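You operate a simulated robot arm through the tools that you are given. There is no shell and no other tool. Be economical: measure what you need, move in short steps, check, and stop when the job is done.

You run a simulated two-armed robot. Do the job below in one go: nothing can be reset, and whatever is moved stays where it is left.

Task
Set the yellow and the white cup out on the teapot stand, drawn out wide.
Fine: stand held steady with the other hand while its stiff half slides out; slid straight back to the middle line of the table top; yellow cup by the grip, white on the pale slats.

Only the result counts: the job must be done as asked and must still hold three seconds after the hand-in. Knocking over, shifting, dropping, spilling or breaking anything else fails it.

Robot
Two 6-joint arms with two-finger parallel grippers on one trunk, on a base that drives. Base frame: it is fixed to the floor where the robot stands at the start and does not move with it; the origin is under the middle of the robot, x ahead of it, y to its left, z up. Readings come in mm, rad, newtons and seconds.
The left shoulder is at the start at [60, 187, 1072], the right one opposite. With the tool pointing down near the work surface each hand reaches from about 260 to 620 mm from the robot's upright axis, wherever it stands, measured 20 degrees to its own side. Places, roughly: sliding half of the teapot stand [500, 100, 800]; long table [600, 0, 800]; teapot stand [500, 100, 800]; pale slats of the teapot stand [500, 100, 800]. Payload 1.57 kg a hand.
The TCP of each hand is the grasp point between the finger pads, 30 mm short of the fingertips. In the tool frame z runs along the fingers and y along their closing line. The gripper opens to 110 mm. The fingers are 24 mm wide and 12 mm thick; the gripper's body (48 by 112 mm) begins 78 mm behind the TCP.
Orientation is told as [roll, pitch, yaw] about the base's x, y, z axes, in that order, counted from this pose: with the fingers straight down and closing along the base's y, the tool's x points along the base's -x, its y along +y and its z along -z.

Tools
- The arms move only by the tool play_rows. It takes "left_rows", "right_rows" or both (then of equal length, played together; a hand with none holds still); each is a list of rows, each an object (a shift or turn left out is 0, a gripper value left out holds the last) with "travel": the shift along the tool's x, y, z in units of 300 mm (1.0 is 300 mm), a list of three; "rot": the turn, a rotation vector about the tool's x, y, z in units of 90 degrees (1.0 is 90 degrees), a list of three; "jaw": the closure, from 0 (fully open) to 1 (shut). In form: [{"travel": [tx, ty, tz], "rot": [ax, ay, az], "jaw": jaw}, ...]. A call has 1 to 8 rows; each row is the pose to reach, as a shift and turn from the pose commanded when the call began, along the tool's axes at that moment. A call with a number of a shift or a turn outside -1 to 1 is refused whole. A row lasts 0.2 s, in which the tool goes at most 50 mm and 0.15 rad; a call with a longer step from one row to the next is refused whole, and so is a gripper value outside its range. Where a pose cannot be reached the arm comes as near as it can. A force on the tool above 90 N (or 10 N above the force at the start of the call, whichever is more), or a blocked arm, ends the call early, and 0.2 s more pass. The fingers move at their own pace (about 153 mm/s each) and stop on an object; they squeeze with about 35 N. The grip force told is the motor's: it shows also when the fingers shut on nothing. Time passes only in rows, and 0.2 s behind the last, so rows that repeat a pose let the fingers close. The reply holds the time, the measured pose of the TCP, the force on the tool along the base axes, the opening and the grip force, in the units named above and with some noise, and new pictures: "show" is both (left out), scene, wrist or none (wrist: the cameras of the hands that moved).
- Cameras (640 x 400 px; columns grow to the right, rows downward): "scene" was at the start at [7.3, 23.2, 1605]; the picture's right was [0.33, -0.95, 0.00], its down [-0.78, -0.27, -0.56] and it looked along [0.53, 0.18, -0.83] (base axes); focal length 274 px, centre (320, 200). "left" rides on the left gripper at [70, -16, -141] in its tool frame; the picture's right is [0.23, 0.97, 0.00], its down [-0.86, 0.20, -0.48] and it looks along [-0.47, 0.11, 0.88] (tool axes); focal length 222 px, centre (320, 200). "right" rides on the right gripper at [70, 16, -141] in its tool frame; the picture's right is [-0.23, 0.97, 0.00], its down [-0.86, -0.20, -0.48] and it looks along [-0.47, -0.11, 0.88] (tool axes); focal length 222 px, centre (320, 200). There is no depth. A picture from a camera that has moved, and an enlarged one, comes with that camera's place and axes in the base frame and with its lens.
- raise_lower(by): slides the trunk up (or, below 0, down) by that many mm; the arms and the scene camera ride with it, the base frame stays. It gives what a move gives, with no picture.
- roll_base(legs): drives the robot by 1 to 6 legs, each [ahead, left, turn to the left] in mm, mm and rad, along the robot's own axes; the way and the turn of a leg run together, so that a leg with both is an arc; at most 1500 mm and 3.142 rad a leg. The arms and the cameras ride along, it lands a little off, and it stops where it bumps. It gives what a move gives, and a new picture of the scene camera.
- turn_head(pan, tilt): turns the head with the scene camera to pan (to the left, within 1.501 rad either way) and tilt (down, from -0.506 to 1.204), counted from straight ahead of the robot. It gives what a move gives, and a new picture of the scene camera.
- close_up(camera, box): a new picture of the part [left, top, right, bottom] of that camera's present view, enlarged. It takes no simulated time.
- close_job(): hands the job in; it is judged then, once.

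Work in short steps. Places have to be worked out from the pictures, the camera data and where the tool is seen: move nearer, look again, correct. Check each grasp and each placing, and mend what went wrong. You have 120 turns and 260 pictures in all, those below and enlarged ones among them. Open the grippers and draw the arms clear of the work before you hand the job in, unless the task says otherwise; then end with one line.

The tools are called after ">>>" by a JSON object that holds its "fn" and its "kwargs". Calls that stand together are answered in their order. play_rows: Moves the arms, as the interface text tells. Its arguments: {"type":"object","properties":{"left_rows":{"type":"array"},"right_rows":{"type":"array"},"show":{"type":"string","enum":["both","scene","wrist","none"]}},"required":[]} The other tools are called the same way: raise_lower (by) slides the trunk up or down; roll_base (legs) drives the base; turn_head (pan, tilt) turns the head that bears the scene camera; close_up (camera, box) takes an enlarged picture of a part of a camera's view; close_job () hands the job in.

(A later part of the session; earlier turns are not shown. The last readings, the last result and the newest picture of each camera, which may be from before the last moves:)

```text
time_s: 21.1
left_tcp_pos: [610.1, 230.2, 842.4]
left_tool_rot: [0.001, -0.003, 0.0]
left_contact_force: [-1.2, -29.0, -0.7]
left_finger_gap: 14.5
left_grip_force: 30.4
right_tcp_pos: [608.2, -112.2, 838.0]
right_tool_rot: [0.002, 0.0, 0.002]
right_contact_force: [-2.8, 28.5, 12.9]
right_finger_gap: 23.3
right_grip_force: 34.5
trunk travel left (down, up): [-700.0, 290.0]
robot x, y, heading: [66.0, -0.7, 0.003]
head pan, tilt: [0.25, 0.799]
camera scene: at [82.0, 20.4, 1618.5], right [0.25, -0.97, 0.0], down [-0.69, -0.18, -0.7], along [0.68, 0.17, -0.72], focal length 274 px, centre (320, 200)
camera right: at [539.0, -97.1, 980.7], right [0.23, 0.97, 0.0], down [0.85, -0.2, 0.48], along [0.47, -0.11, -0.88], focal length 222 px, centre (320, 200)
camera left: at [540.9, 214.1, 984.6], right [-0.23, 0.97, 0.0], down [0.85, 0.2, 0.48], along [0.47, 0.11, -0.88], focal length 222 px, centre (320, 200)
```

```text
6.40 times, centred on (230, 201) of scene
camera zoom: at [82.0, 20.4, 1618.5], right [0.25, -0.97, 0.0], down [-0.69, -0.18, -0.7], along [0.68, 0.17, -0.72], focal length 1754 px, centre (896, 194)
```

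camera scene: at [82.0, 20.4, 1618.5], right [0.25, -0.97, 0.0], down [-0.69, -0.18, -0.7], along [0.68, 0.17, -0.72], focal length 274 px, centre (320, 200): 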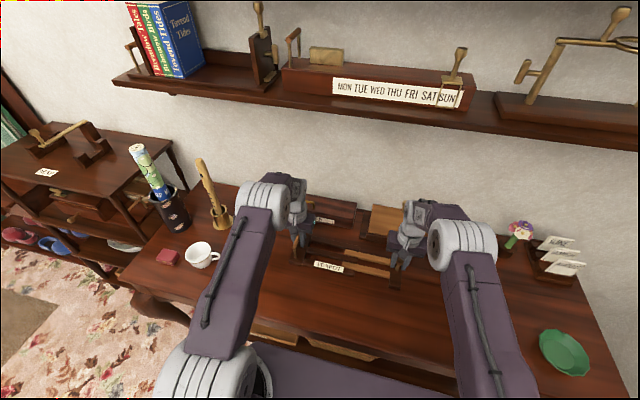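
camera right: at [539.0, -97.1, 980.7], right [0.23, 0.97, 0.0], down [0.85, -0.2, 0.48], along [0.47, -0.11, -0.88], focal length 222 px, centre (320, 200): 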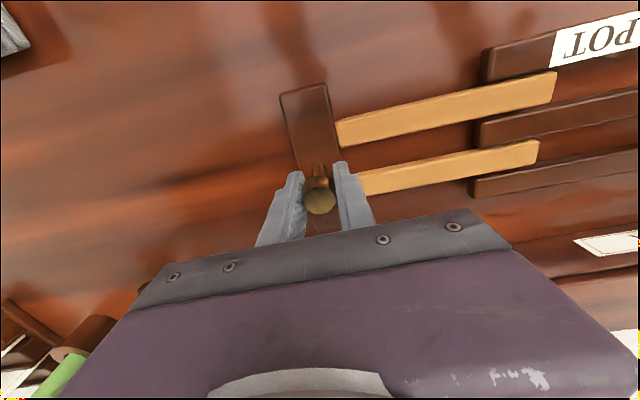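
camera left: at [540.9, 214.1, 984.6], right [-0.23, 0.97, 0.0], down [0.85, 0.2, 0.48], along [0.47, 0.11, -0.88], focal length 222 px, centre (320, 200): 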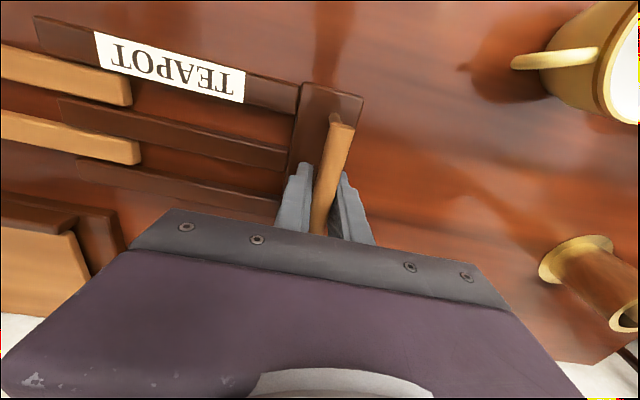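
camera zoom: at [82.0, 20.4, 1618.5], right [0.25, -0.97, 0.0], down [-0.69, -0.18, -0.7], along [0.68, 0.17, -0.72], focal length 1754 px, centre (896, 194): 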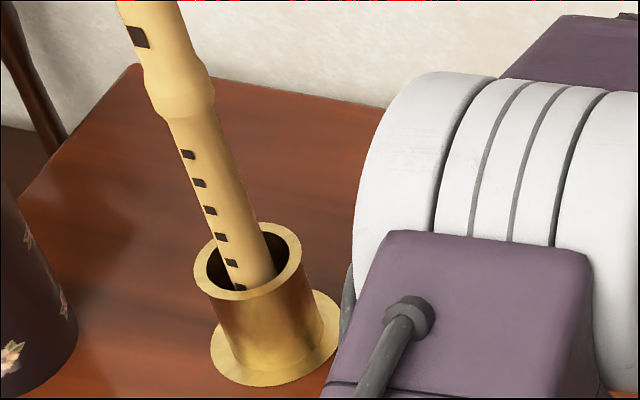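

The front edge is at 350, the back edge at 864 and the middle at about 607. The stand centre is about 608–610, so it is on the line and still parallel. I'll release, lift both hands and draw the right arm aside.

>>> {"fn": "play_rows", "kwargs": {"right_rows": [{"travel": [0, 0.004, 0], "jaw": 1}, {"travel": [0, 0.004, 0], "jaw": 0.7}, {"travel": [0, 0.004, 0], "jaw": 0.4}, {"travel": [0, 0.004, 0], "jaw": 0.4}, {"travel": [0, 0.004, -0.13], "jaw": 0.4}, {"travel": [0, 0.004, -0.28], "jaw": 0.4}, {"travel": [0.05, -0.08, -0.4], "jaw": 0.4}, {"travel": [0.13, -0.15, -0.5], "jaw": 0.4}], "left_rows": [{"jaw": 1}, {"jaw": 0.7}, {"jaw": 0.4}, {"jaw": 0.4}, {"travel": [0, 0, -0.13], "jaw": 0.4}, {"travel": [0, 0, -0.28], "jaw": 0.4}, {"travel": [0.05, 0.1, -0.38], "jaw": 0.2}, {"travel": [0.1, 0.23, -0.43], "jaw": 0}], "show": "both"}}

```text
time_s: 22.9
left_tcp_pos: [577.6, 302.4, 972.0]
left_tool_rot: [0.001, -0.002, -0.001]
left_contact_force: [-0.5, 0.2, 1.1]
left_finger_gap: 110.0
left_grip_force: 0.3
right_tcp_pos: [570.7, -155.6, 991.4]
right_tool_rot: [-0.002, -0.001, -0.001]
right_contact_force: [-0.4, -0.1, 0.5]
right_finger_gap: 66.2
right_grip_force: 0.0
trunk travel left (down, up): [-700.0, 290.0]
robot x, y, heading: [63.1, 0.1, 0.001]
head pan, tilt: [0.25, 0.799]
camera scene: at [80.6, 21.2, 1618.4], right [0.25, -0.97, 0.0], down [-0.69, -0.18, -0.7], along [0.68, 0.17, -0.72], focal length 274 px, centre (320, 200)
camera right: at [501.2, -140.9, 1132.7], right [0.23, 0.97, 0.0], down [0.85, -0.2, 0.48], along [0.47, -0.11, -0.88], focal length 222 px, centre (320, 200)
camera left: at [509.0, 285.6, 1114.7], right [-0.23, 0.97, 0.0], down [0.85, 0.2, 0.48], along [0.47, 0.11, -0.88], focal length 222 px, centre (320, 200)
```

scene: 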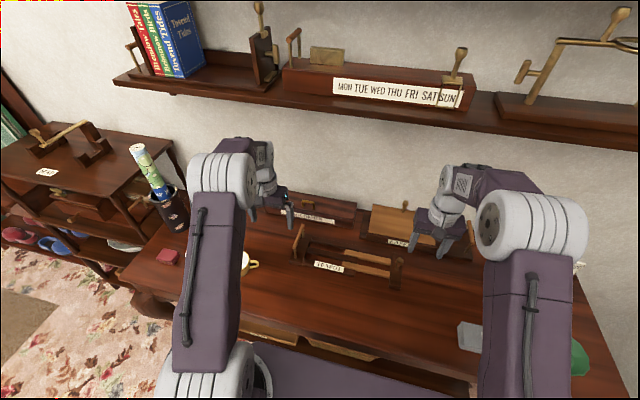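
right: 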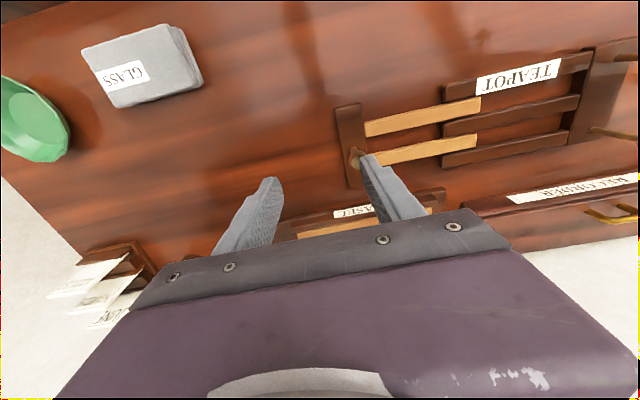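
left: 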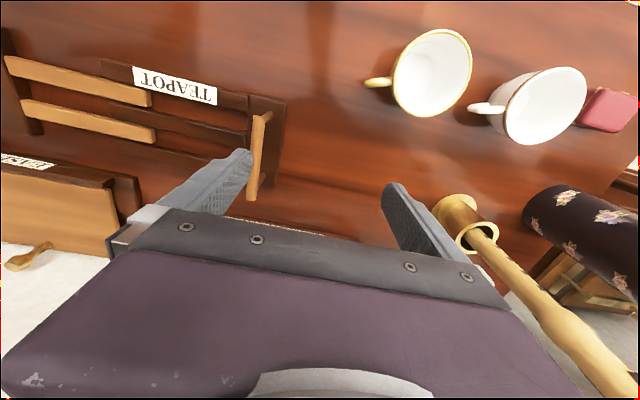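

The stand stays drawn out. Next I'll enlarge the cups to measure them.

>>> {"fn": "close_up", "kwargs": {"camera": "left", "box": [340, 10, 640, 200]}}

>>> {"fn": "turn_head", "kwargs": {"pan": 0.75, "tilt": 0.9}}

```text
2.11 times, centred on (490, 105) of left
camera zoom: at [509.0, 285.6, 1114.7], right [-0.23, 0.97, 0.0], down [0.85, 0.2, 0.48], along [0.47, 0.11, -0.88], focal length 468 px, centre (-38, 400)
```

zoom: 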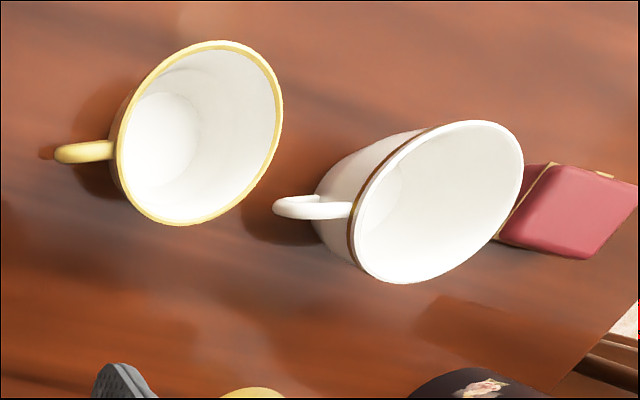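

```text
time_s: 23.8
left_tcp_pos: [579.8, 300.7, 971.9]
left_tool_rot: [0.001, -0.002, 0.0]
left_contact_force: [1.2, 0.1, 0.3]
left_finger_gap: 110.0
left_grip_force: 0.2
right_tcp_pos: [573.5, -155.8, 989.0]
right_tool_rot: [0.0, -0.001, -0.001]
right_contact_force: [0.3, 1.2, 0.4]
right_finger_gap: 66.1
right_grip_force: 0.0
trunk travel left (down, up): [-700.0, 290.0]
robot x, y, heading: [63.1, 1.4, -0.001]
head pan, tilt: [0.75, 0.901]
camera scene: at [61.1, 51.3, 1610.6], right [0.68, -0.73, 0.0], down [-0.57, -0.53, -0.62], along [0.45, 0.42, -0.78], focal length 274 px, centre (320, 200)
```

scene: 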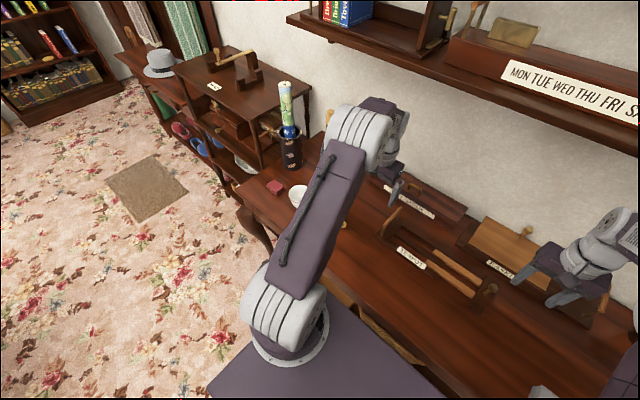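

The yellow cup's rim centre is at about (476, 399, 841) and the white one's at about (475, 539, 841), both about 84 mm across with handles toward -y. I'll move the left hand over the yellow cup and turn it a quarter so the fingers close along x.

>>> {"fn": "play_rows", "kwargs": {"left_rows": [{"travel": [0.043, 0.041, 0], "rot": [0, 0, -0.09]}, {"travel": [0.086, 0.082, 0], "rot": [0, 0, -0.18]}, {"travel": [0.129, 0.123, 0], "rot": [0, 0, -0.27]}, {"travel": [0.172, 0.164, 0], "rot": [0, 0, -0.36]}, {"travel": [0.215, 0.205, 0], "rot": [0, 0, -0.45]}, {"travel": [0.258, 0.246, 0], "rot": [0, 0, -0.54]}, {"travel": [0.301, 0.287, 0], "rot": [0, 0, -0.63]}, {"travel": [0.343, 0.327, 0], "rot": [0, 0, -0.72]}], "show": "none"}}

>>> {"fn": "play_rows", "kwargs": {"left_rows": [{"rot": [0, 0, -0.09]}, {"rot": [0, 0, -0.18]}, {"rot": [0, 0, -0.28]}, {"rot": [0, 0, -0.28]}], "show": "both"}}

```text
time_s: 25.6
left_tcp_pos: [475.4, 398.5, 972.6]
left_tool_rot: [0.0, -0.001, 1.132]
left_contact_force: [-0.2, 0.7, -0.3]
left_finger_gap: 109.9
left_grip_force: 0.1
right_tcp_pos: [572.6, -156.5, 988.8]
right_tool_rot: [0.0, -0.001, 0.0]
right_contact_force: [0.2, -0.6, 0.2]
right_finger_gap: 66.0
right_grip_force: 0.0
trunk travel left (down, up): [-700.0, 290.0]
robot x, y, heading: [65.9, -2.7, 0.002]
head pan, tilt: [0.75, 0.901]
```

```text
refused: row 3 steps farther than a row can; nothing moved
```

The step was slightly too large, so I'll split the remaining turn.

>>> {"fn": "play_rows", "kwargs": {"left_rows": [{"rot": [0, 0, -0.09]}, {"rot": [0, 0, -0.18]}, {"rot": [0, 0, -0.27]}, {"rot": [0, 0, -0.28]}], "show": "both"}}

```text
time_s: 26.6
left_tcp_pos: [477.9, 397.9, 970.9]
left_tool_rot: [-0.001, -0.001, 1.573]
left_contact_force: [-0.2, 0.1, -0.8]
left_finger_gap: 109.9
left_grip_force: 0.0
right_tcp_pos: [572.8, -156.9, 989.8]
right_tool_rot: [0.0, -0.002, 0.0]
right_contact_force: [-0.5, 0.7, -0.3]
right_finger_gap: 66.0
right_grip_force: 0.2
trunk travel left (down, up): [-700.0, 290.0]
robot x, y, heading: [67.8, -0.6, -0.002]
head pan, tilt: [0.75, 0.901]
camera scene: at [61.0, 51.5, 1610.5], right [0.68, -0.73, 0.0], down [-0.57, -0.53, -0.62], along [0.45, 0.42, -0.78], focal length 274 px, centre (320, 200)
camera left: at [494.3, 327.9, 1113.0], right [-0.97, -0.23, 0.0], down [-0.2, 0.85, 0.48], along [-0.11, 0.47, -0.88], focal length 222 px, centre (320, 200)
```

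scene: 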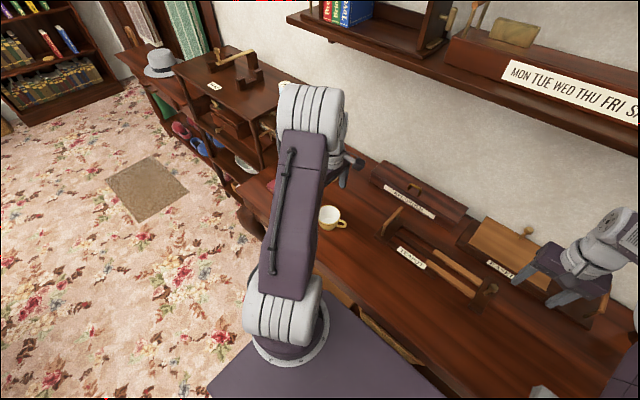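
left: 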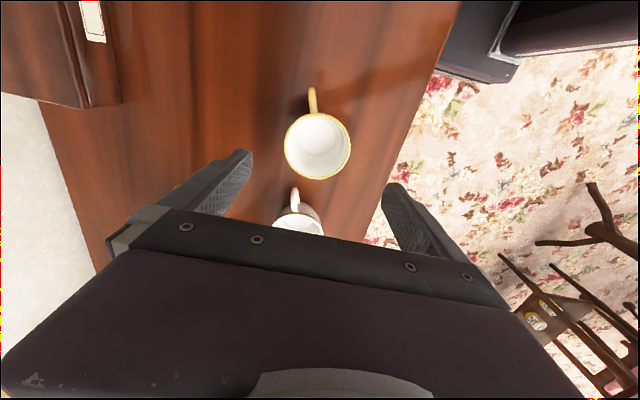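

The yellow cup is nearly centred in the view, with its rim centre at about (479.6, 401). I'll correct slightly and lower around it.

>>> {"fn": "play_rows", "kwargs": {"left_rows": [{"travel": [-0.01, -0.006, 0.12]}, {"travel": [-0.01, -0.006, 0.24]}, {"travel": [-0.01, -0.006, 0.36]}, {"travel": [-0.01, -0.006, 0.47]}, {"travel": [-0.01, -0.006, 0.47]}], "show": "both"}}

```text
time_s: 27.8
left_tcp_pos: [479.0, 400.4, 831.0]
left_tool_rot: [-0.003, 0.0, 1.57]
left_contact_force: [0.1, -0.6, 0.9]
left_finger_gap: 110.0
left_grip_force: 0.1
right_tcp_pos: [573.0, -156.6, 988.7]
right_tool_rot: [-0.001, 0.0, 0.001]
right_contact_force: [0.4, 0.6, 0.2]
right_finger_gap: 66.2
right_grip_force: 0.0
trunk travel left (down, up): [-700.0, 290.0]
robot x, y, heading: [62.9, -1.4, 0.003]
head pan, tilt: [0.75, 0.901]
camera scene: at [60.5, 50.9, 1610.6], right [0.68, -0.73, 0.0], down [-0.57, -0.53, -0.62], along [0.45, 0.42, -0.78], focal length 274 px, centre (320, 200)
camera left: at [496.4, 330.7, 972.8], right [-0.97, -0.23, 0.0], down [-0.2, 0.85, 0.48], along [-0.11, 0.47, -0.88], focal length 222 px, centre (320, 200)
```

scene: 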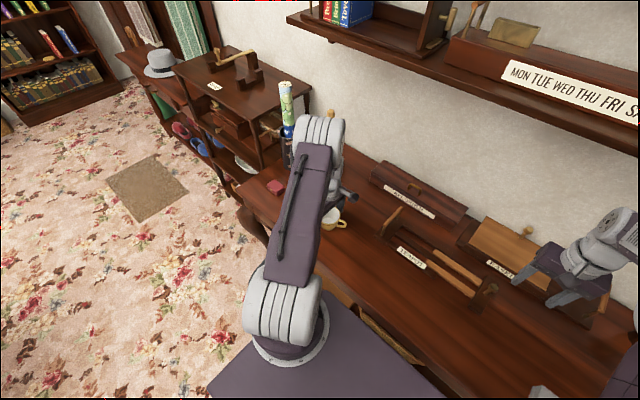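
left: 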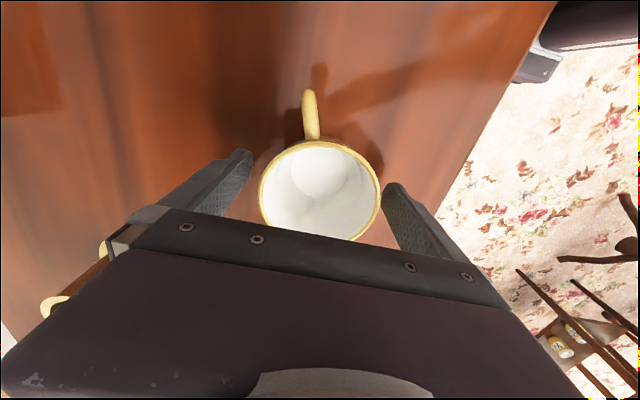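

The cup sits between the fingers, so I'll close on it.

>>> {"fn": "play_rows", "kwargs": {"left_rows": [{"jaw": 0.15}, {"jaw": 0.25}, {"jaw": 0.4}, {"jaw": 0.6}, {"jaw": 0.6}], "show": "wrist"}}

```text
time_s: 29.0
left_tcp_pos: [480.3, 400.9, 830.9]
left_tool_rot: [-0.002, 0.0, 1.571]
left_contact_force: [-0.3, 0.5, -0.4]
left_finger_gap: 80.6
left_grip_force: 35.1
right_tcp_pos: [574.2, -156.5, 989.3]
right_tool_rot: [0.0, 0.001, 0.001]
right_contact_force: [0.2, -0.6, 0.2]
right_finger_gap: 65.9
right_grip_force: 0.0
trunk travel left (down, up): [-700.0, 290.0]
robot x, y, heading: [62.6, -2.7, 0.0]
head pan, tilt: [0.75, 0.901]
camera left: at [496.9, 331.1, 972.8], right [-0.97, -0.23, 0.0], down [-0.2, 0.86, 0.48], along [-0.11, 0.47, -0.88], focal length 222 px, centre (320, 200)
```

left: 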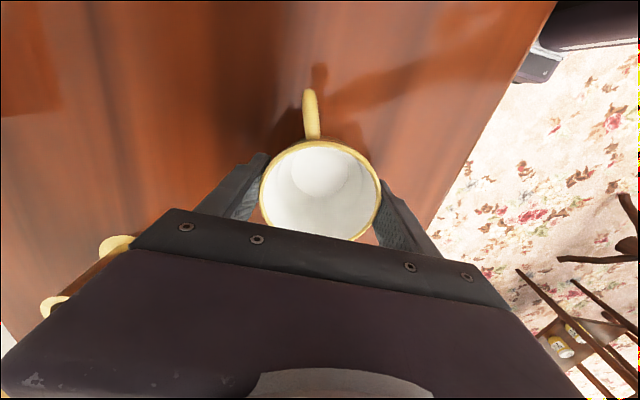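

Gripped at 80.6 mm. I'll lift it straight up.

>>> {"fn": "play_rows", "kwargs": {"left_rows": [{"travel": [0, 0, -0.05], "jaw": 0.6}, {"travel": [0, 0, -0.12]}, {"travel": [0, 0, -0.2]}, {"travel": [0, 0, -0.3]}, {"travel": [0, 0, -0.4]}, {"travel": [0, 0, -0.4]}], "show": "both"}}

```text
time_s: 30.4
left_tcp_pos: [480.2, 400.7, 951.7]
left_tool_rot: [0.001, 0.001, 1.571]
left_contact_force: [0.0, 0.1, -0.2]
left_finger_gap: 80.7
left_grip_force: 35.3
right_tcp_pos: [574.7, -157.3, 989.8]
right_tool_rot: [0.0, 0.0, 0.001]
right_contact_force: [0.0, 0.9, 0.5]
right_finger_gap: 65.8
right_grip_force: 0.1
trunk travel left (down, up): [-700.0, 290.0]
robot x, y, heading: [68.2, -2.0, 0.002]
head pan, tilt: [0.75, 0.901]
camera scene: at [61.7, 52.0, 1610.5], right [0.68, -0.73, 0.0], down [-0.57, -0.53, -0.62], along [0.45, 0.42, -0.78], focal length 274 px, centre (320, 200)
camera left: at [496.2, 332.5, 1093.6], right [-0.97, -0.23, 0.0], down [-0.2, 0.86, 0.48], along [-0.11, 0.47, -0.88], focal length 222 px, centre (320, 200)
```

scene: 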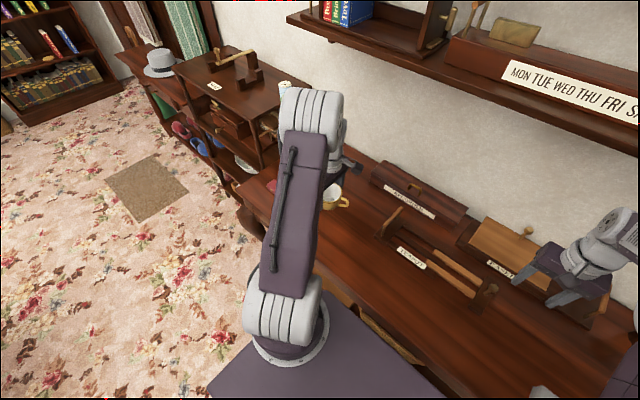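
left: 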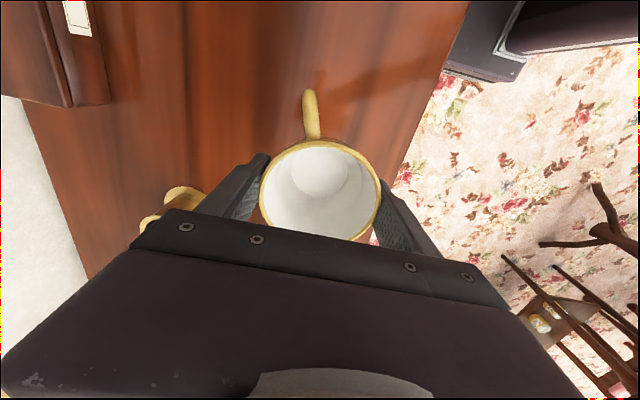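

The cup hangs level. I'll carry it over the grip end of the stand.

>>> {"fn": "play_rows", "kwargs": {"left_rows": [{"travel": [0.116, -0.061, 0], "jaw": 0.6}, {"travel": [0.232, -0.122, 0]}, {"travel": [0.348, -0.183, 0]}, {"travel": [0.464, -0.244, 0]}, {"travel": [0.58, -0.305, 0]}, {"travel": [0.696, -0.366, 0]}, {"travel": [0.812, -0.427, 0]}, {"travel": [0.812, -0.427, 0]}], "show": "both"}}

>>> {"fn": "turn_head", "kwargs": {"pan": 0.15, "tilt": 0.85}}

```text
time_s: 32.2
left_tcp_pos: [607.1, 157.3, 947.9]
left_tool_rot: [0.001, 0.0, 1.571]
left_contact_force: [0.5, 0.9, -0.9]
left_finger_gap: 80.8
left_grip_force: 35.1
right_tcp_pos: [572.2, -155.6, 988.4]
right_tool_rot: [-0.001, 0.0, 0.001]
right_contact_force: [-0.6, 0.8, 1.2]
right_finger_gap: 65.8
right_grip_force: 0.0
trunk travel left (down, up): [-700.0, 290.0]
robot x, y, heading: [69.3, -0.7, 0.003]
head pan, tilt: [0.75, 0.901]
camera scene: at [60.7, 52.3, 1610.5], right [0.68, -0.73, 0.0], down [-0.57, -0.54, -0.62], along [0.45, 0.42, -0.78], focal length 274 px, centre (320, 200)
camera left: at [624.4, 87.2, 1090.9], right [-0.97, -0.23, 0.0], down [-0.2, 0.86, 0.48], along [-0.11, 0.47, -0.88], focal length 222 px, centre (320, 200)
```

scene: 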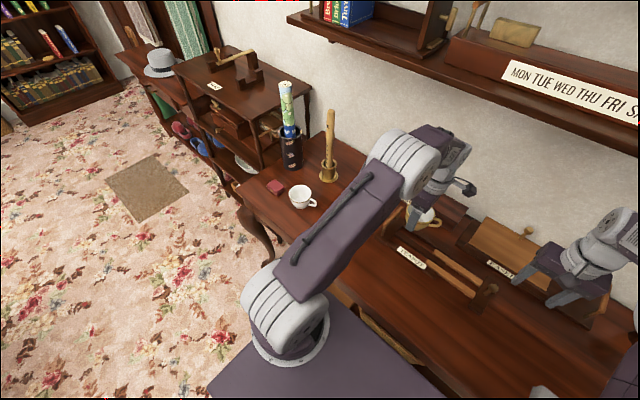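
left: 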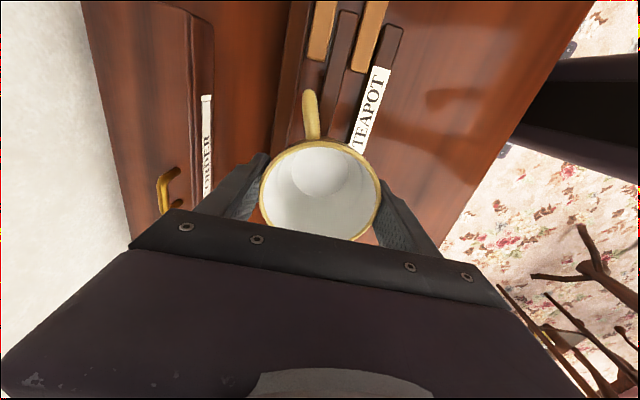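

```text
time_s: 33.2
left_tcp_pos: [607.7, 157.3, 948.4]
left_tool_rot: [-0.002, -0.001, 1.571]
left_contact_force: [0.3, -0.6, -1.2]
left_finger_gap: 80.9
left_grip_force: 35.5
right_tcp_pos: [573.9, -157.4, 988.6]
right_tool_rot: [0.001, -0.002, -0.003]
right_contact_force: [0.9, -1.4, 0.6]
right_finger_gap: 66.2
right_grip_force: 0.0
trunk travel left (down, up): [-700.0, 290.0]
robot x, y, heading: [65.6, -2.3, 0.001]
head pan, tilt: [0.15, 0.85]
camera scene: at [83.4, 11.8, 1614.4], right [0.15, -0.99, 0.0], down [-0.74, -0.11, -0.66], along [0.65, 0.1, -0.75], focal length 274 px, centre (320, 200)
```

scene: 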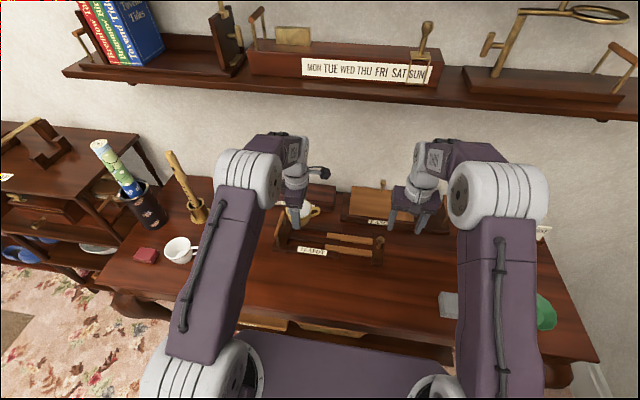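

The middle dark slat is at x ≈ 609 and the hand at 607.5, so it's well centred. I'll lower to just above the slats.

>>> {"fn": "play_rows", "kwargs": {"left_rows": [{"travel": [0, -0.004, 0.1]}, {"travel": [0, -0.004, 0.2]}, {"travel": [0, -0.004, 0.285]}, {"travel": [0, -0.004, 0.285]}], "show": "both"}}

>>> {"fn": "close_up", "kwargs": {"camera": "scene", "box": [250, 170, 410, 280]}}

```text
time_s: 34.2
left_tcp_pos: [608.7, 158.5, 863.7]
left_tool_rot: [-0.002, 0.001, 1.571]
left_contact_force: [0.5, -0.8, -0.5]
left_finger_gap: 80.6
left_grip_force: 35.1
right_tcp_pos: [574.4, -157.7, 989.3]
right_tool_rot: [0.001, 0.0, -0.001]
right_contact_force: [1.1, 0.9, 0.3]
right_finger_gap: 65.9
right_grip_force: 0.0
trunk travel left (down, up): [-700.0, 290.0]
robot x, y, heading: [65.3, -0.9, 0.004]
head pan, tilt: [0.15, 0.85]
camera scene: at [83.2, 11.6, 1614.4], right [0.15, -0.99, 0.0], down [-0.74, -0.11, -0.66], along [0.65, 0.1, -0.75], focal length 274 px, centre (320, 200)
camera left: at [625.0, 87.3, 1005.4], right [-0.97, -0.23, 0.0], down [-0.2, 0.85, 0.48], along [-0.11, 0.47, -0.88], focal length 222 px, centre (320, 200)
```

scene: 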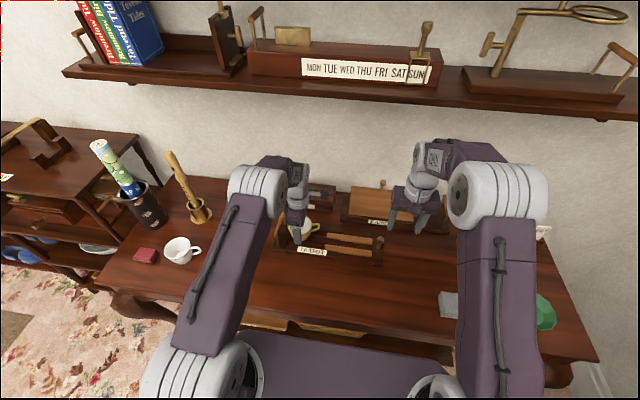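
left: 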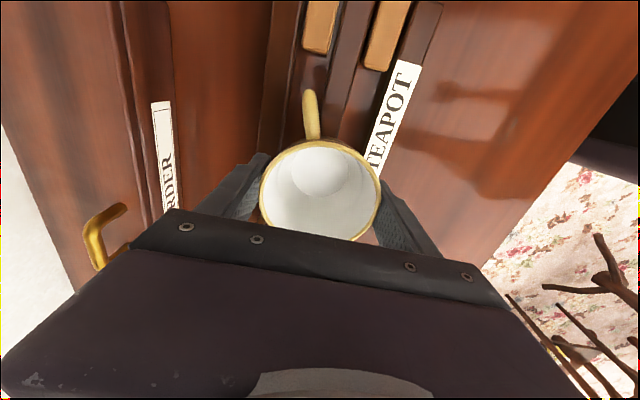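

```text
3.64 times, centred on (330, 225) of scene
camera zoom: at [83.2, 11.6, 1614.4], right [0.15, -0.99, 0.0], down [-0.74, -0.11, -0.66], along [0.65, 0.1, -0.75], focal length 997 px, centre (284, 109)
```

zoom: 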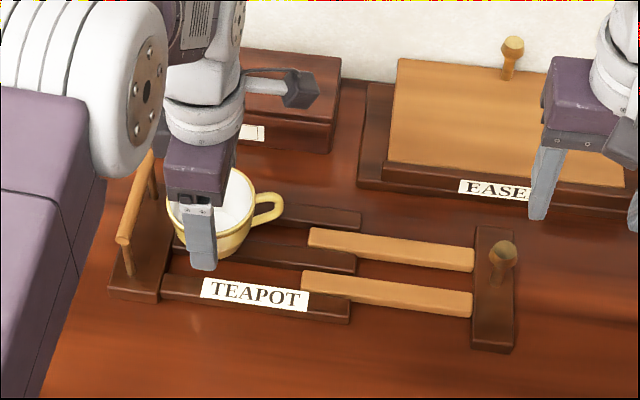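

Well placed above the dark slats by the grip. I'll lower in small steps and watch the force.

>>> {"fn": "play_rows", "kwargs": {"left_rows": [{"travel": [0, 0, 0.01]}, {"travel": [0, 0, 0.02]}, {"travel": [0, 0, 0.03]}], "show": "none"}}

>>> {"fn": "play_rows", "kwargs": {"left_rows": [{"travel": [0, 0, 0.008]}, {"travel": [0, 0, 0.014]}], "show": "none"}}

```text
time_s: 35.0
left_tcp_pos: [607.0, 158.0, 853.8]
left_tool_rot: [-0.002, 0.0, 1.569]
left_contact_force: [0.3, -0.1, -1.4]
left_finger_gap: 80.8
left_grip_force: 34.5
right_tcp_pos: [572.8, -157.8, 988.9]
right_tool_rot: [0.0, 0.001, 0.0]
right_contact_force: [-0.1, -0.5, -0.2]
right_finger_gap: 66.2
right_grip_force: 0.0
trunk travel left (down, up): [-700.0, 290.0]
robot x, y, heading: [67.5, 2.0, -0.0]
head pan, tilt: [0.15, 0.85]
```

```text
time_s: 35.6
left_tcp_pos: [608.3, 158.0, 852.2]
left_tool_rot: [-0.003, 0.0, 1.57]
left_contact_force: [0.2, -0.5, -1.8]
left_finger_gap: 80.9
left_grip_force: 35.0
right_tcp_pos: [573.9, -157.7, 989.4]
right_tool_rot: [-0.001, 0.0, 0.0]
right_contact_force: [-0.7, -0.6, -0.3]
right_finger_gap: 66.0
right_grip_force: 0.1
trunk travel left (down, up): [-700.0, 290.0]
robot x, y, heading: [62.2, -2.1, -0.002]
head pan, tilt: [0.15, 0.85]
```

>>> {"fn": "play_rows", "kwargs": {"left_rows": [{"travel": [0, 0, 0.006]}, {"travel": [0, 0, 0.012]}], "show": "none"}}

>>> {"fn": "play_rows", "kwargs": {"left_rows": [{"travel": [0, 0, 0.006]}, {"travel": [0, 0, 0.01]}], "show": "wrist"}}

>>> {"fn": "close_up", "kwargs": {"camera": "scene", "box": [270, 200, 350, 260]}}

```text
time_s: 36.2
left_tcp_pos: [608.5, 156.6, 851.2]
left_tool_rot: [-0.006, 0.001, 1.571]
left_contact_force: [0.0, 2.2, 14.8]
left_finger_gap: 80.7
left_grip_force: 35.3
right_tcp_pos: [571.6, -157.4, 989.8]
right_tool_rot: [0.002, -0.003, 0.0]
right_contact_force: [0.2, 0.5, -0.4]
right_finger_gap: 65.9
right_grip_force: 0.0
trunk travel left (down, up): [-700.0, 290.0]
robot x, y, heading: [63.8, -0.5, -0.006]
head pan, tilt: [0.15, 0.85]
```

```text
time_s: 36.8
left_tcp_pos: [607.9, 157.4, 846.7]
left_tool_rot: [-0.006, 0.0, 1.57]
left_contact_force: [5.4, 1.0, 22.0]
left_finger_gap: 80.7
left_grip_force: 35.3
right_tcp_pos: [572.6, -157.7, 990.3]
right_tool_rot: [-0.001, -0.002, 0.001]
right_contact_force: [0.3, -0.1, 0.4]
right_finger_gap: 66.0
right_grip_force: 0.1
trunk travel left (down, up): [-700.0, 290.0]
robot x, y, heading: [64.0, 0.1, -0.003]
head pan, tilt: [0.15, 0.85]
camera left: at [624.5, 86.9, 988.9], right [-0.97, -0.23, -0.01], down [-0.2, 0.85, 0.48], along [-0.1, 0.47, -0.88], focal length 222 px, centre (320, 200)
```

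left: 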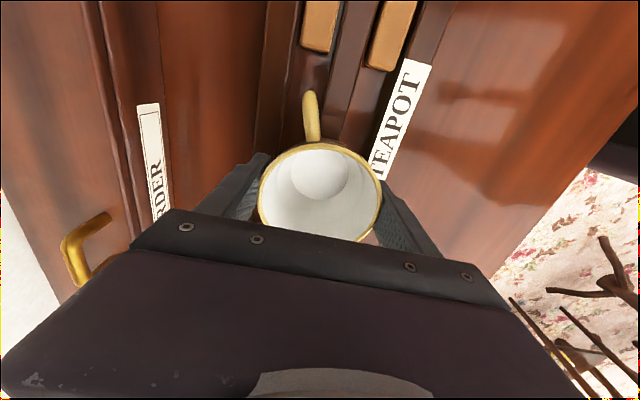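

```text
6.67 times, centred on (310, 230) of scene
camera zoom: at [81.1, 10.9, 1614.6], right [0.15, -0.99, 0.0], down [-0.74, -0.11, -0.66], along [0.65, 0.1, -0.75], focal length 1827 px, centre (387, 0)
```

zoom: 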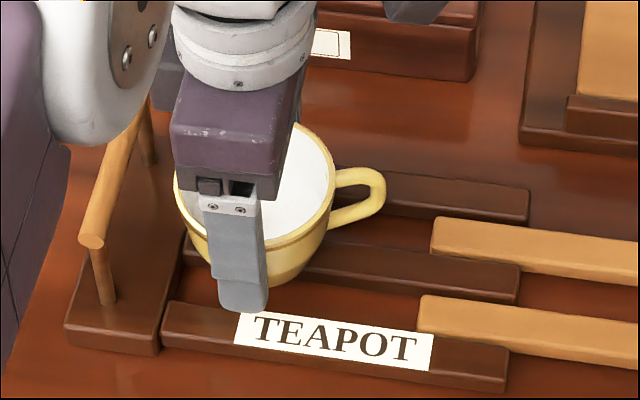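

The cup rests on the slat with 22 N of press. I'll ease off the load, then open.

>>> {"fn": "play_rows", "kwargs": {"left_rows": [{"travel": [0, 0, -0.008]}, {"travel": [0, 0, -0.008], "jaw": 0.24}, {"travel": [0, 0, -0.008], "jaw": 0.15}, {"travel": [0, 0, -0.008], "jaw": 0.05}, {"travel": [0, 0, -0.008], "jaw": 0.05}], "show": "wrist"}}

>>> {"fn": "close_up", "kwargs": {"camera": "scene", "box": [270, 200, 350, 260]}}

```text
time_s: 38.0
left_tcp_pos: [608.7, 157.3, 848.2]
left_tool_rot: [-0.003, -0.001, 1.57]
left_contact_force: [-1.0, 1.3, -0.4]
left_finger_gap: 104.5
left_grip_force: 0.0
right_tcp_pos: [573.4, -156.6, 989.0]
right_tool_rot: [0.0, 0.0, 0.0]
right_contact_force: [-0.4, -0.1, 0.7]
right_finger_gap: 66.1
right_grip_force: 0.0
trunk travel left (down, up): [-700.0, 290.0]
robot x, y, heading: [64.0, 2.9, 0.0]
head pan, tilt: [0.15, 0.85]
camera left: at [625.3, 87.5, 989.6], right [-0.97, -0.23, 0.0], down [-0.2, 0.85, 0.48], along [-0.11, 0.47, -0.88], focal length 222 px, centre (320, 200)
```

left: 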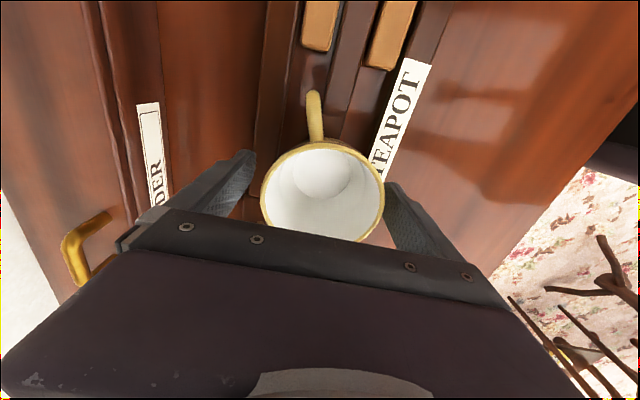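

```text
6.67 times, centred on (310, 230) of scene
camera zoom: at [82.9, 11.5, 1614.4], right [0.15, -0.99, 0.0], down [-0.74, -0.11, -0.66], along [0.65, 0.1, -0.75], focal length 1827 px, centre (387, 0)
```

zoom: 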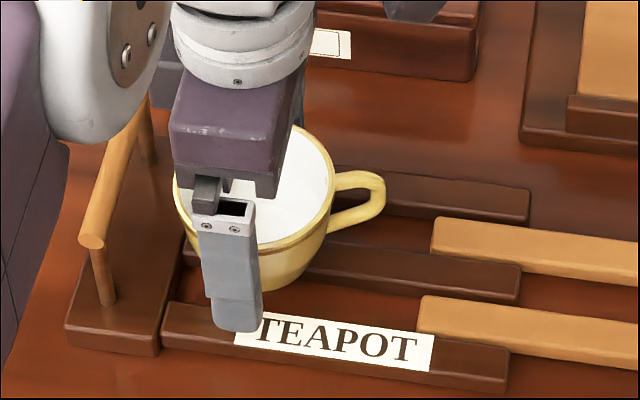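

The yellow cup stands level and free. I'll lift clear, then head for the white cup.

>>> {"fn": "play_rows", "kwargs": {"left_rows": [{"travel": [0, 0, -0.06], "jaw": 0.05}, {"travel": [0, 0, -0.15]}, {"travel": [0, 0, -0.27]}, {"travel": [0, 0, -0.4]}, {"travel": [-0.14, 0.05, -0.43]}, {"travel": [-0.28, 0.1, -0.43]}, {"travel": [-0.42, 0.15, -0.43]}, {"travel": [-0.56, 0.2, -0.43]}], "show": "scene"}}

>>> {"fn": "play_rows", "kwargs": {"left_rows": [{"travel": [-0.14, 0.05, 0], "jaw": 0}, {"travel": [-0.28, 0.1, 0]}, {"travel": [-0.42, 0.15, 0]}, {"travel": [-0.56, 0.2, 0]}, {"travel": [-0.7, 0.24, 0]}, {"travel": [-0.7, 0.24, 0]}], "show": "both"}}

```text
time_s: 39.8
left_tcp_pos: [550.1, 325.5, 978.7]
left_tool_rot: [-0.002, 0.003, 1.572]
left_contact_force: [0.4, -0.1, -0.9]
left_finger_gap: 104.3
left_grip_force: 0.1
right_tcp_pos: [572.4, -156.2, 990.3]
right_tool_rot: [-0.002, 0.001, 0.002]
right_contact_force: [-0.7, 0.3, 1.0]
right_finger_gap: 65.9
right_grip_force: 0.0
trunk travel left (down, up): [-700.0, 290.0]
robot x, y, heading: [66.7, 2.5, -0.002]
head pan, tilt: [0.15, 0.85]
camera scene: at [82.5, 13.8, 1614.4], right [0.15, -0.99, 0.0], down [-0.74, -0.11, -0.66], along [0.65, 0.1, -0.75], focal length 274 px, centre (320, 200)
```

scene: 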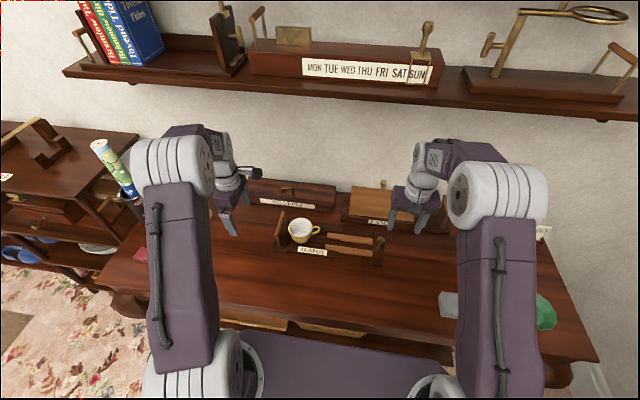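

```text
time_s: 41.2
left_tcp_pos: [477.3, 533.5, 976.8]
left_tool_rot: [-0.004, -0.002, 1.569]
left_contact_force: [1.0, 0.5, -0.1]
left_finger_gap: 110.4
left_grip_force: 0.1
right_tcp_pos: [574.1, -158.9, 988.8]
right_tool_rot: [0.0, -0.002, 0.0]
right_contact_force: [-0.8, -0.4, 0.0]
right_finger_gap: 66.1
right_grip_force: 0.1
trunk travel left (down, up): [-700.0, 290.0]
robot x, y, heading: [66.7, -0.0, 0.003]
head pan, tilt: [0.15, 0.85]
camera scene: at [83.4, 10.4, 1614.4], right [0.15, -0.99, 0.0], down [-0.74, -0.11, -0.66], along [0.65, 0.1, -0.75], focal length 274 px, centre (320, 200)
camera left: at [494.5, 464.1, 1118.6], right [-0.97, -0.23, 0.0], down [-0.2, 0.85, 0.48], along [-0.11, 0.47, -0.88], focal length 222 px, centre (320, 200)
```

scene: 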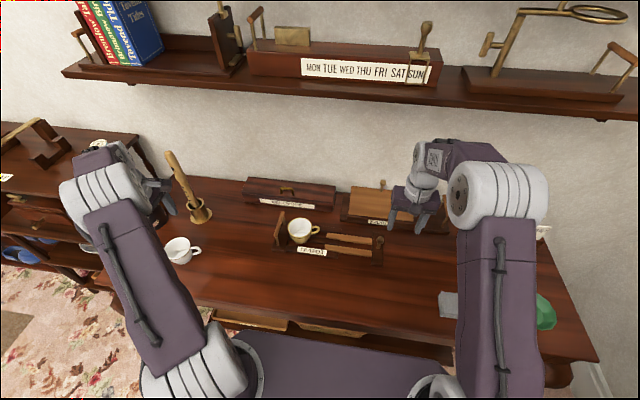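
left: 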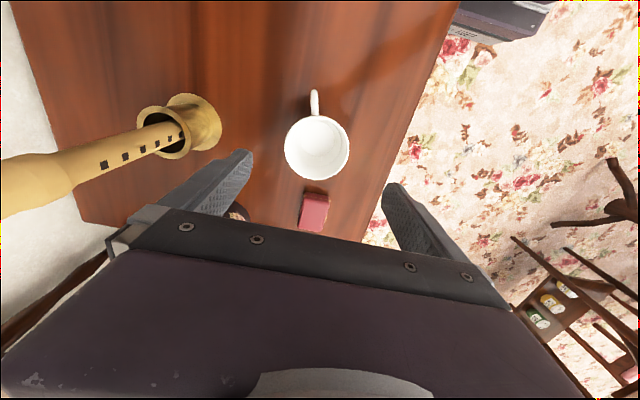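

The white cup's rim centre is at about (480, 540), with the flute and red box clear of the fingers. I'll descend around it.

>>> {"fn": "play_rows", "kwargs": {"left_rows": [{"travel": [-0.015, -0.009, 0.12]}, {"travel": [-0.015, -0.009, 0.24]}, {"travel": [-0.015, -0.009, 0.36]}, {"travel": [-0.015, -0.009, 0.486]}, {"travel": [-0.015, -0.009, 0.486]}], "show": "both"}}

```text
time_s: 42.4
left_tcp_pos: [477.6, 538.9, 829.0]
left_tool_rot: [-0.002, -0.001, 1.57]
left_contact_force: [-0.1, 0.3, 0.2]
left_finger_gap: 110.0
left_grip_force: 0.2
right_tcp_pos: [573.4, -157.3, 989.2]
right_tool_rot: [0.001, -0.001, 0.002]
right_contact_force: [-0.6, 0.0, 0.1]
right_finger_gap: 65.8
right_grip_force: 0.0
trunk travel left (down, up): [-700.0, 290.0]
robot x, y, heading: [69.0, 1.8, 0.002]
head pan, tilt: [0.15, 0.85]
camera scene: at [82.6, 10.9, 1614.4], right [0.15, -0.99, 0.0], down [-0.74, -0.11, -0.66], along [0.65, 0.1, -0.75], focal length 274 px, centre (320, 200)
camera left: at [494.6, 469.5, 971.8], right [-0.97, -0.23, 0.0], down [-0.2, 0.85, 0.48], along [-0.11, 0.47, -0.88], focal length 222 px, centre (320, 200)
```

scene: 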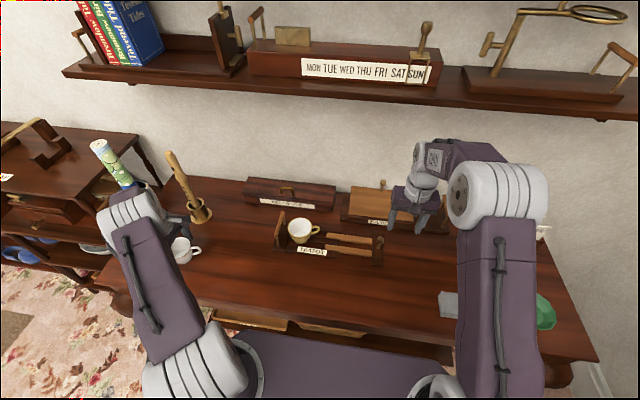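
left: 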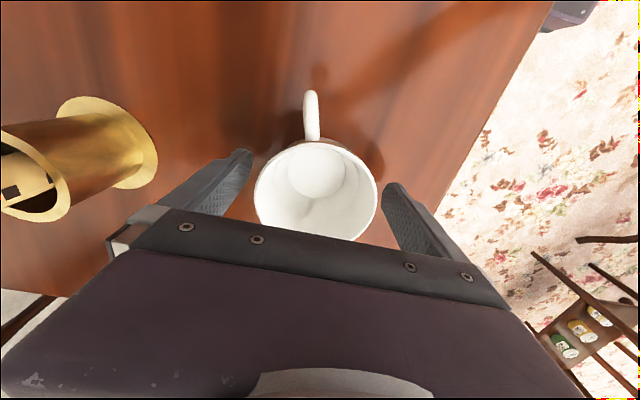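

The cup is about 2 mm off centre. I'll nudge across and close.

>>> {"fn": "play_rows", "kwargs": {"left_rows": [{"travel": [0, -0.008, 0]}, {"travel": [0, -0.008, 0], "jaw": 0.15}, {"travel": [0, -0.008, 0], "jaw": 0.25}, {"travel": [0, -0.008, 0], "jaw": 0.4}, {"travel": [0, -0.008, 0], "jaw": 0.6}, {"travel": [0, -0.008, 0], "jaw": 0.6}], "show": "wrist"}}

>>> {"fn": "play_rows", "kwargs": {"left_rows": [{"travel": [0, 0, -0.05], "jaw": 0.6}, {"travel": [0, 0, -0.12]}, {"travel": [0, 0, -0.2]}, {"travel": [0, 0, -0.3]}, {"travel": [0, 0, -0.42]}, {"travel": [0, 0, -0.5]}, {"travel": [0, 0, -0.5]}], "show": "both"}}

```text
time_s: 43.8
left_tcp_pos: [480.5, 539.7, 830.0]
left_tool_rot: [-0.001, 0.001, 1.571]
left_contact_force: [-0.7, 0.0, 1.6]
left_finger_gap: 80.2
left_grip_force: 34.2
right_tcp_pos: [574.1, -157.4, 988.8]
right_tool_rot: [0.001, 0.002, 0.0]
right_contact_force: [-1.5, 0.5, 0.6]
right_finger_gap: 66.0
right_grip_force: 0.0
trunk travel left (down, up): [-700.0, 290.0]
robot x, y, heading: [66.4, 1.4, 0.002]
head pan, tilt: [0.15, 0.85]
camera left: at [497.5, 469.6, 972.2], right [-0.97, -0.23, 0.0], down [-0.2, 0.85, 0.48], along [-0.11, 0.47, -0.88], focal length 222 px, centre (320, 200)
```

left: 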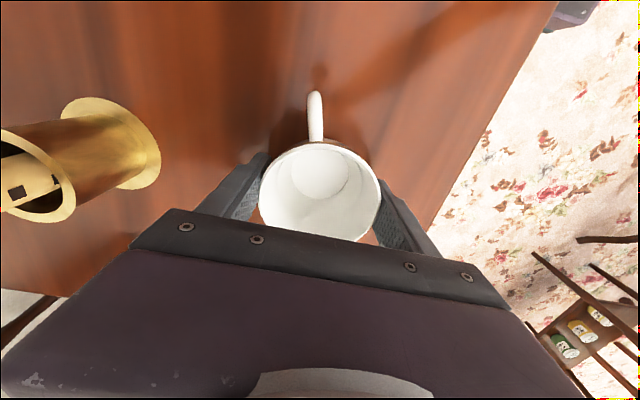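

```text
time_s: 45.4
left_tcp_pos: [480.8, 539.4, 982.6]
left_tool_rot: [0.0, -0.001, 1.57]
left_contact_force: [-0.2, 0.2, -0.8]
left_finger_gap: 80.3
left_grip_force: 34.6
right_tcp_pos: [572.9, -156.6, 989.0]
right_tool_rot: [0.001, -0.001, 0.0]
right_contact_force: [-0.2, 0.3, 1.4]
right_finger_gap: 65.9
right_grip_force: 0.0
trunk travel left (down, up): [-700.0, 290.0]
robot x, y, heading: [66.8, 0.1, 0.001]
head pan, tilt: [0.15, 0.85]
camera scene: at [83.5, 12.2, 1614.4], right [0.15, -0.99, 0.0], down [-0.74, -0.11, -0.66], along [0.65, 0.1, -0.75], focal length 274 px, centre (320, 200)
camera left: at [497.7, 469.6, 1124.2], right [-0.97, -0.23, 0.0], down [-0.2, 0.86, 0.48], along [-0.11, 0.47, -0.88], focal length 222 px, centre (320, 200)
```

scene: 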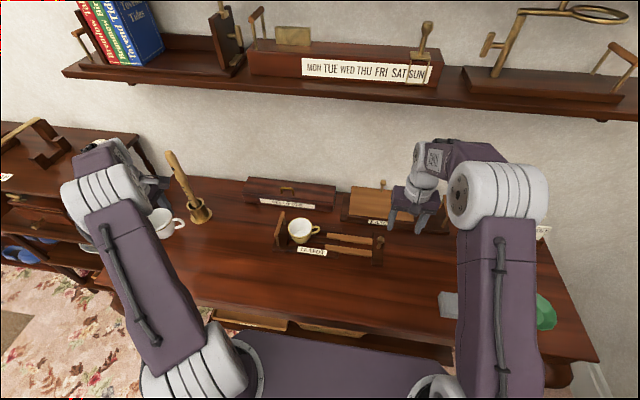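
left: 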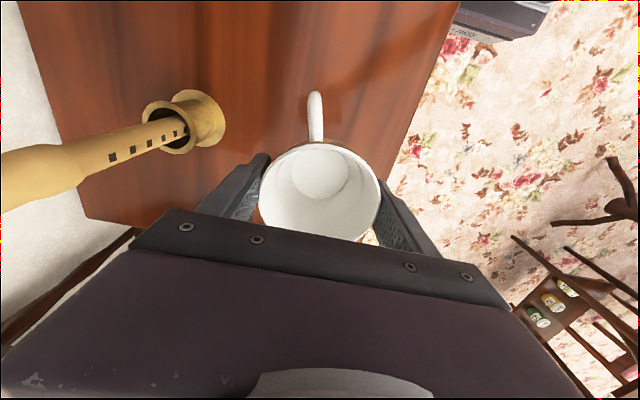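

The white cup is held. I'll move the right arm out of the way to the right while carrying the cup across, high above the yellow one.

>>> {"fn": "play_rows", "kwargs": {"left_rows": [{"travel": [0.13, -0.028, 0], "jaw": 0.6}, {"travel": [0.26, -0.056, 0]}, {"travel": [0.39, -0.084, 0]}, {"travel": [0.52, -0.112, 0]}, {"travel": [0.65, -0.14, 0]}, {"travel": [0.78, -0.168, 0]}, {"travel": [0.91, -0.196, 0]}, {"travel": [0.97, -0.21, 0]}], "right_rows": [{"travel": [0.05, -0.08, -0.04]}, {"travel": [0.1, -0.16, -0.08]}, {"travel": [0.15, -0.24, -0.12]}, {"travel": [0.2, -0.32, -0.16]}, {"travel": [0.25, -0.4, -0.2]}, {"travel": [0.3, -0.48, -0.24]}, {"travel": [0.35, -0.56, -0.28]}, {"travel": [0.4, -0.62, -0.3]}], "show": "scene"}}

>>> {"fn": "play_rows", "kwargs": {"left_rows": [{"travel": [0.12, -0.035, 0], "jaw": 0.6}, {"travel": [0.24, -0.07, 0]}, {"travel": [0.36, -0.105, 0]}, {"travel": [0.48, -0.14, 0]}, {"travel": [0.6, -0.175, 0]}, {"travel": [0.72, -0.21, 0]}, {"travel": [0.84, -0.215, 0]}, {"travel": [0.89, -0.215, 0]}], "show": "both"}}

```text
time_s: 47.2
left_tcp_pos: [544.4, 248.3, 982.3]
left_tool_rot: [-0.002, 0.0, 1.57]
left_contact_force: [0.0, 0.4, -0.8]
left_finger_gap: 80.3
left_grip_force: 35.2
right_tcp_pos: [450.1, -343.6, 1076.7]
right_tool_rot: [-0.001, 0.002, 0.003]
right_contact_force: [0.7, 0.4, 0.1]
right_finger_gap: 66.1
right_grip_force: 0.1
trunk travel left (down, up): [-700.0, 290.0]
robot x, y, heading: [63.8, -0.5, -0.001]
head pan, tilt: [0.15, 0.85]
camera scene: at [82.6, 11.0, 1614.4], right [0.15, -0.99, 0.0], down [-0.74, -0.11, -0.66], along [0.65, 0.1, -0.75], focal length 274 px, centre (320, 200)
```

scene: 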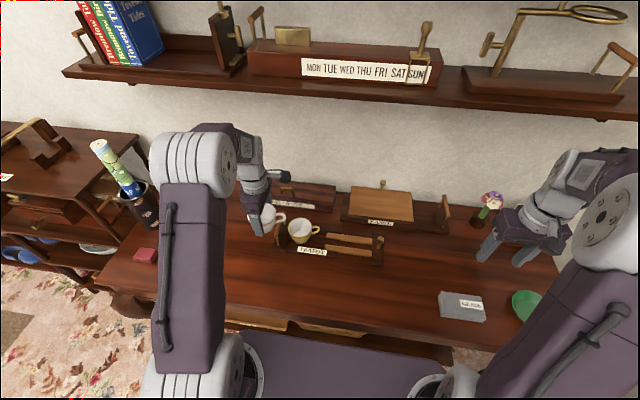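

```text
time_s: 49.0
left_tcp_pos: [609.3, -19.9, 981.6]
left_tool_rot: [-0.001, 0.001, 1.57]
left_contact_force: [-0.2, 0.1, -1.3]
left_finger_gap: 80.5
left_grip_force: 35.1
right_tcp_pos: [451.1, -343.0, 1077.8]
right_tool_rot: [0.001, 0.0, -0.001]
right_contact_force: [-0.2, 0.6, -0.6]
right_finger_gap: 66.0
right_grip_force: 0.0
trunk travel left (down, up): [-700.0, 290.0]
robot x, y, heading: [65.4, -0.3, 0.003]
head pan, tilt: [0.15, 0.85]
camera scene: at [83.4, 11.5, 1614.4], right [0.15, -0.99, 0.0], down [-0.74, -0.11, -0.66], along [0.65, 0.1, -0.75], focal length 274 px, centre (320, 200)
camera left: at [626.5, -88.4, 1123.4], right [-0.97, -0.23, 0.0], down [-0.2, 0.85, 0.48], along [-0.11, 0.47, -0.88], focal length 222 px, centre (320, 200)
```

scene: 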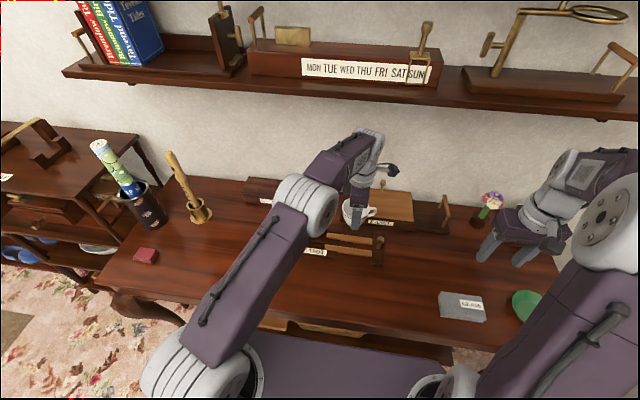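
left: 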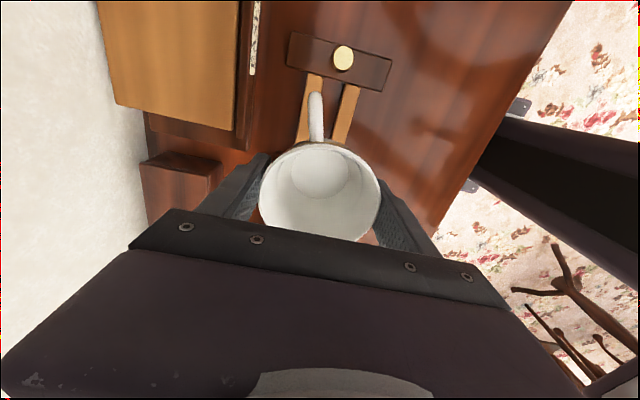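

It reached (609, -20). I'll lower part way and check the pose stays true at this reach.

>>> {"fn": "play_rows", "kwargs": {"left_rows": [{"travel": [0, 0, 0.12], "jaw": 0.6}, {"travel": [0, 0, 0.24]}, {"travel": [0, 0, 0.32]}, {"travel": [0, 0, 0.32]}], "show": "both"}}

```text
time_s: 50.0
left_tcp_pos: [609.2, -19.6, 882.3]
left_tool_rot: [-0.002, 0.001, 1.571]
left_contact_force: [0.8, 0.3, -0.8]
left_finger_gap: 80.3
left_grip_force: 35.5
right_tcp_pos: [450.5, -342.8, 1077.8]
right_tool_rot: [-0.001, 0.0, 0.0]
right_contact_force: [-0.3, -0.5, 0.8]
right_finger_gap: 65.6
right_grip_force: 0.1
trunk travel left (down, up): [-700.0, 290.0]
robot x, y, heading: [64.3, 1.1, 0.001]
head pan, tilt: [0.15, 0.85]
camera scene: at [83.2, 11.4, 1614.4], right [0.15, -0.99, 0.0], down [-0.74, -0.11, -0.66], along [0.65, 0.1, -0.75], focal length 274 px, centre (320, 200)
camera left: at [625.7, -88.0, 1024.8], right [-0.97, -0.23, 0.0], down [-0.2, 0.85, 0.48], along [-0.11, 0.47, -0.88], focal length 222 px, centre (320, 200)
```

scene: 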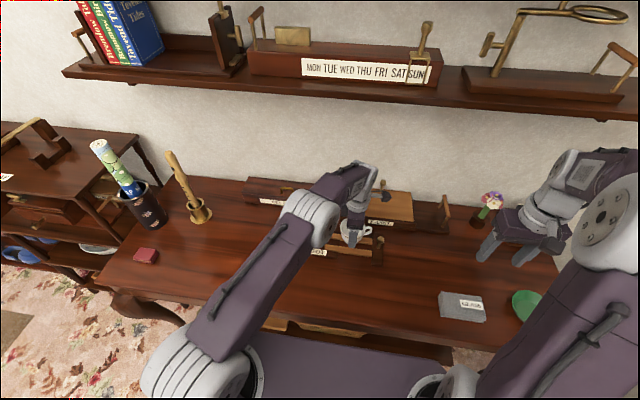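
left: 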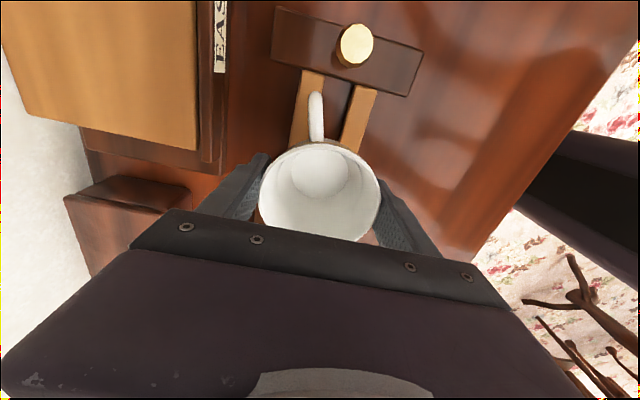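

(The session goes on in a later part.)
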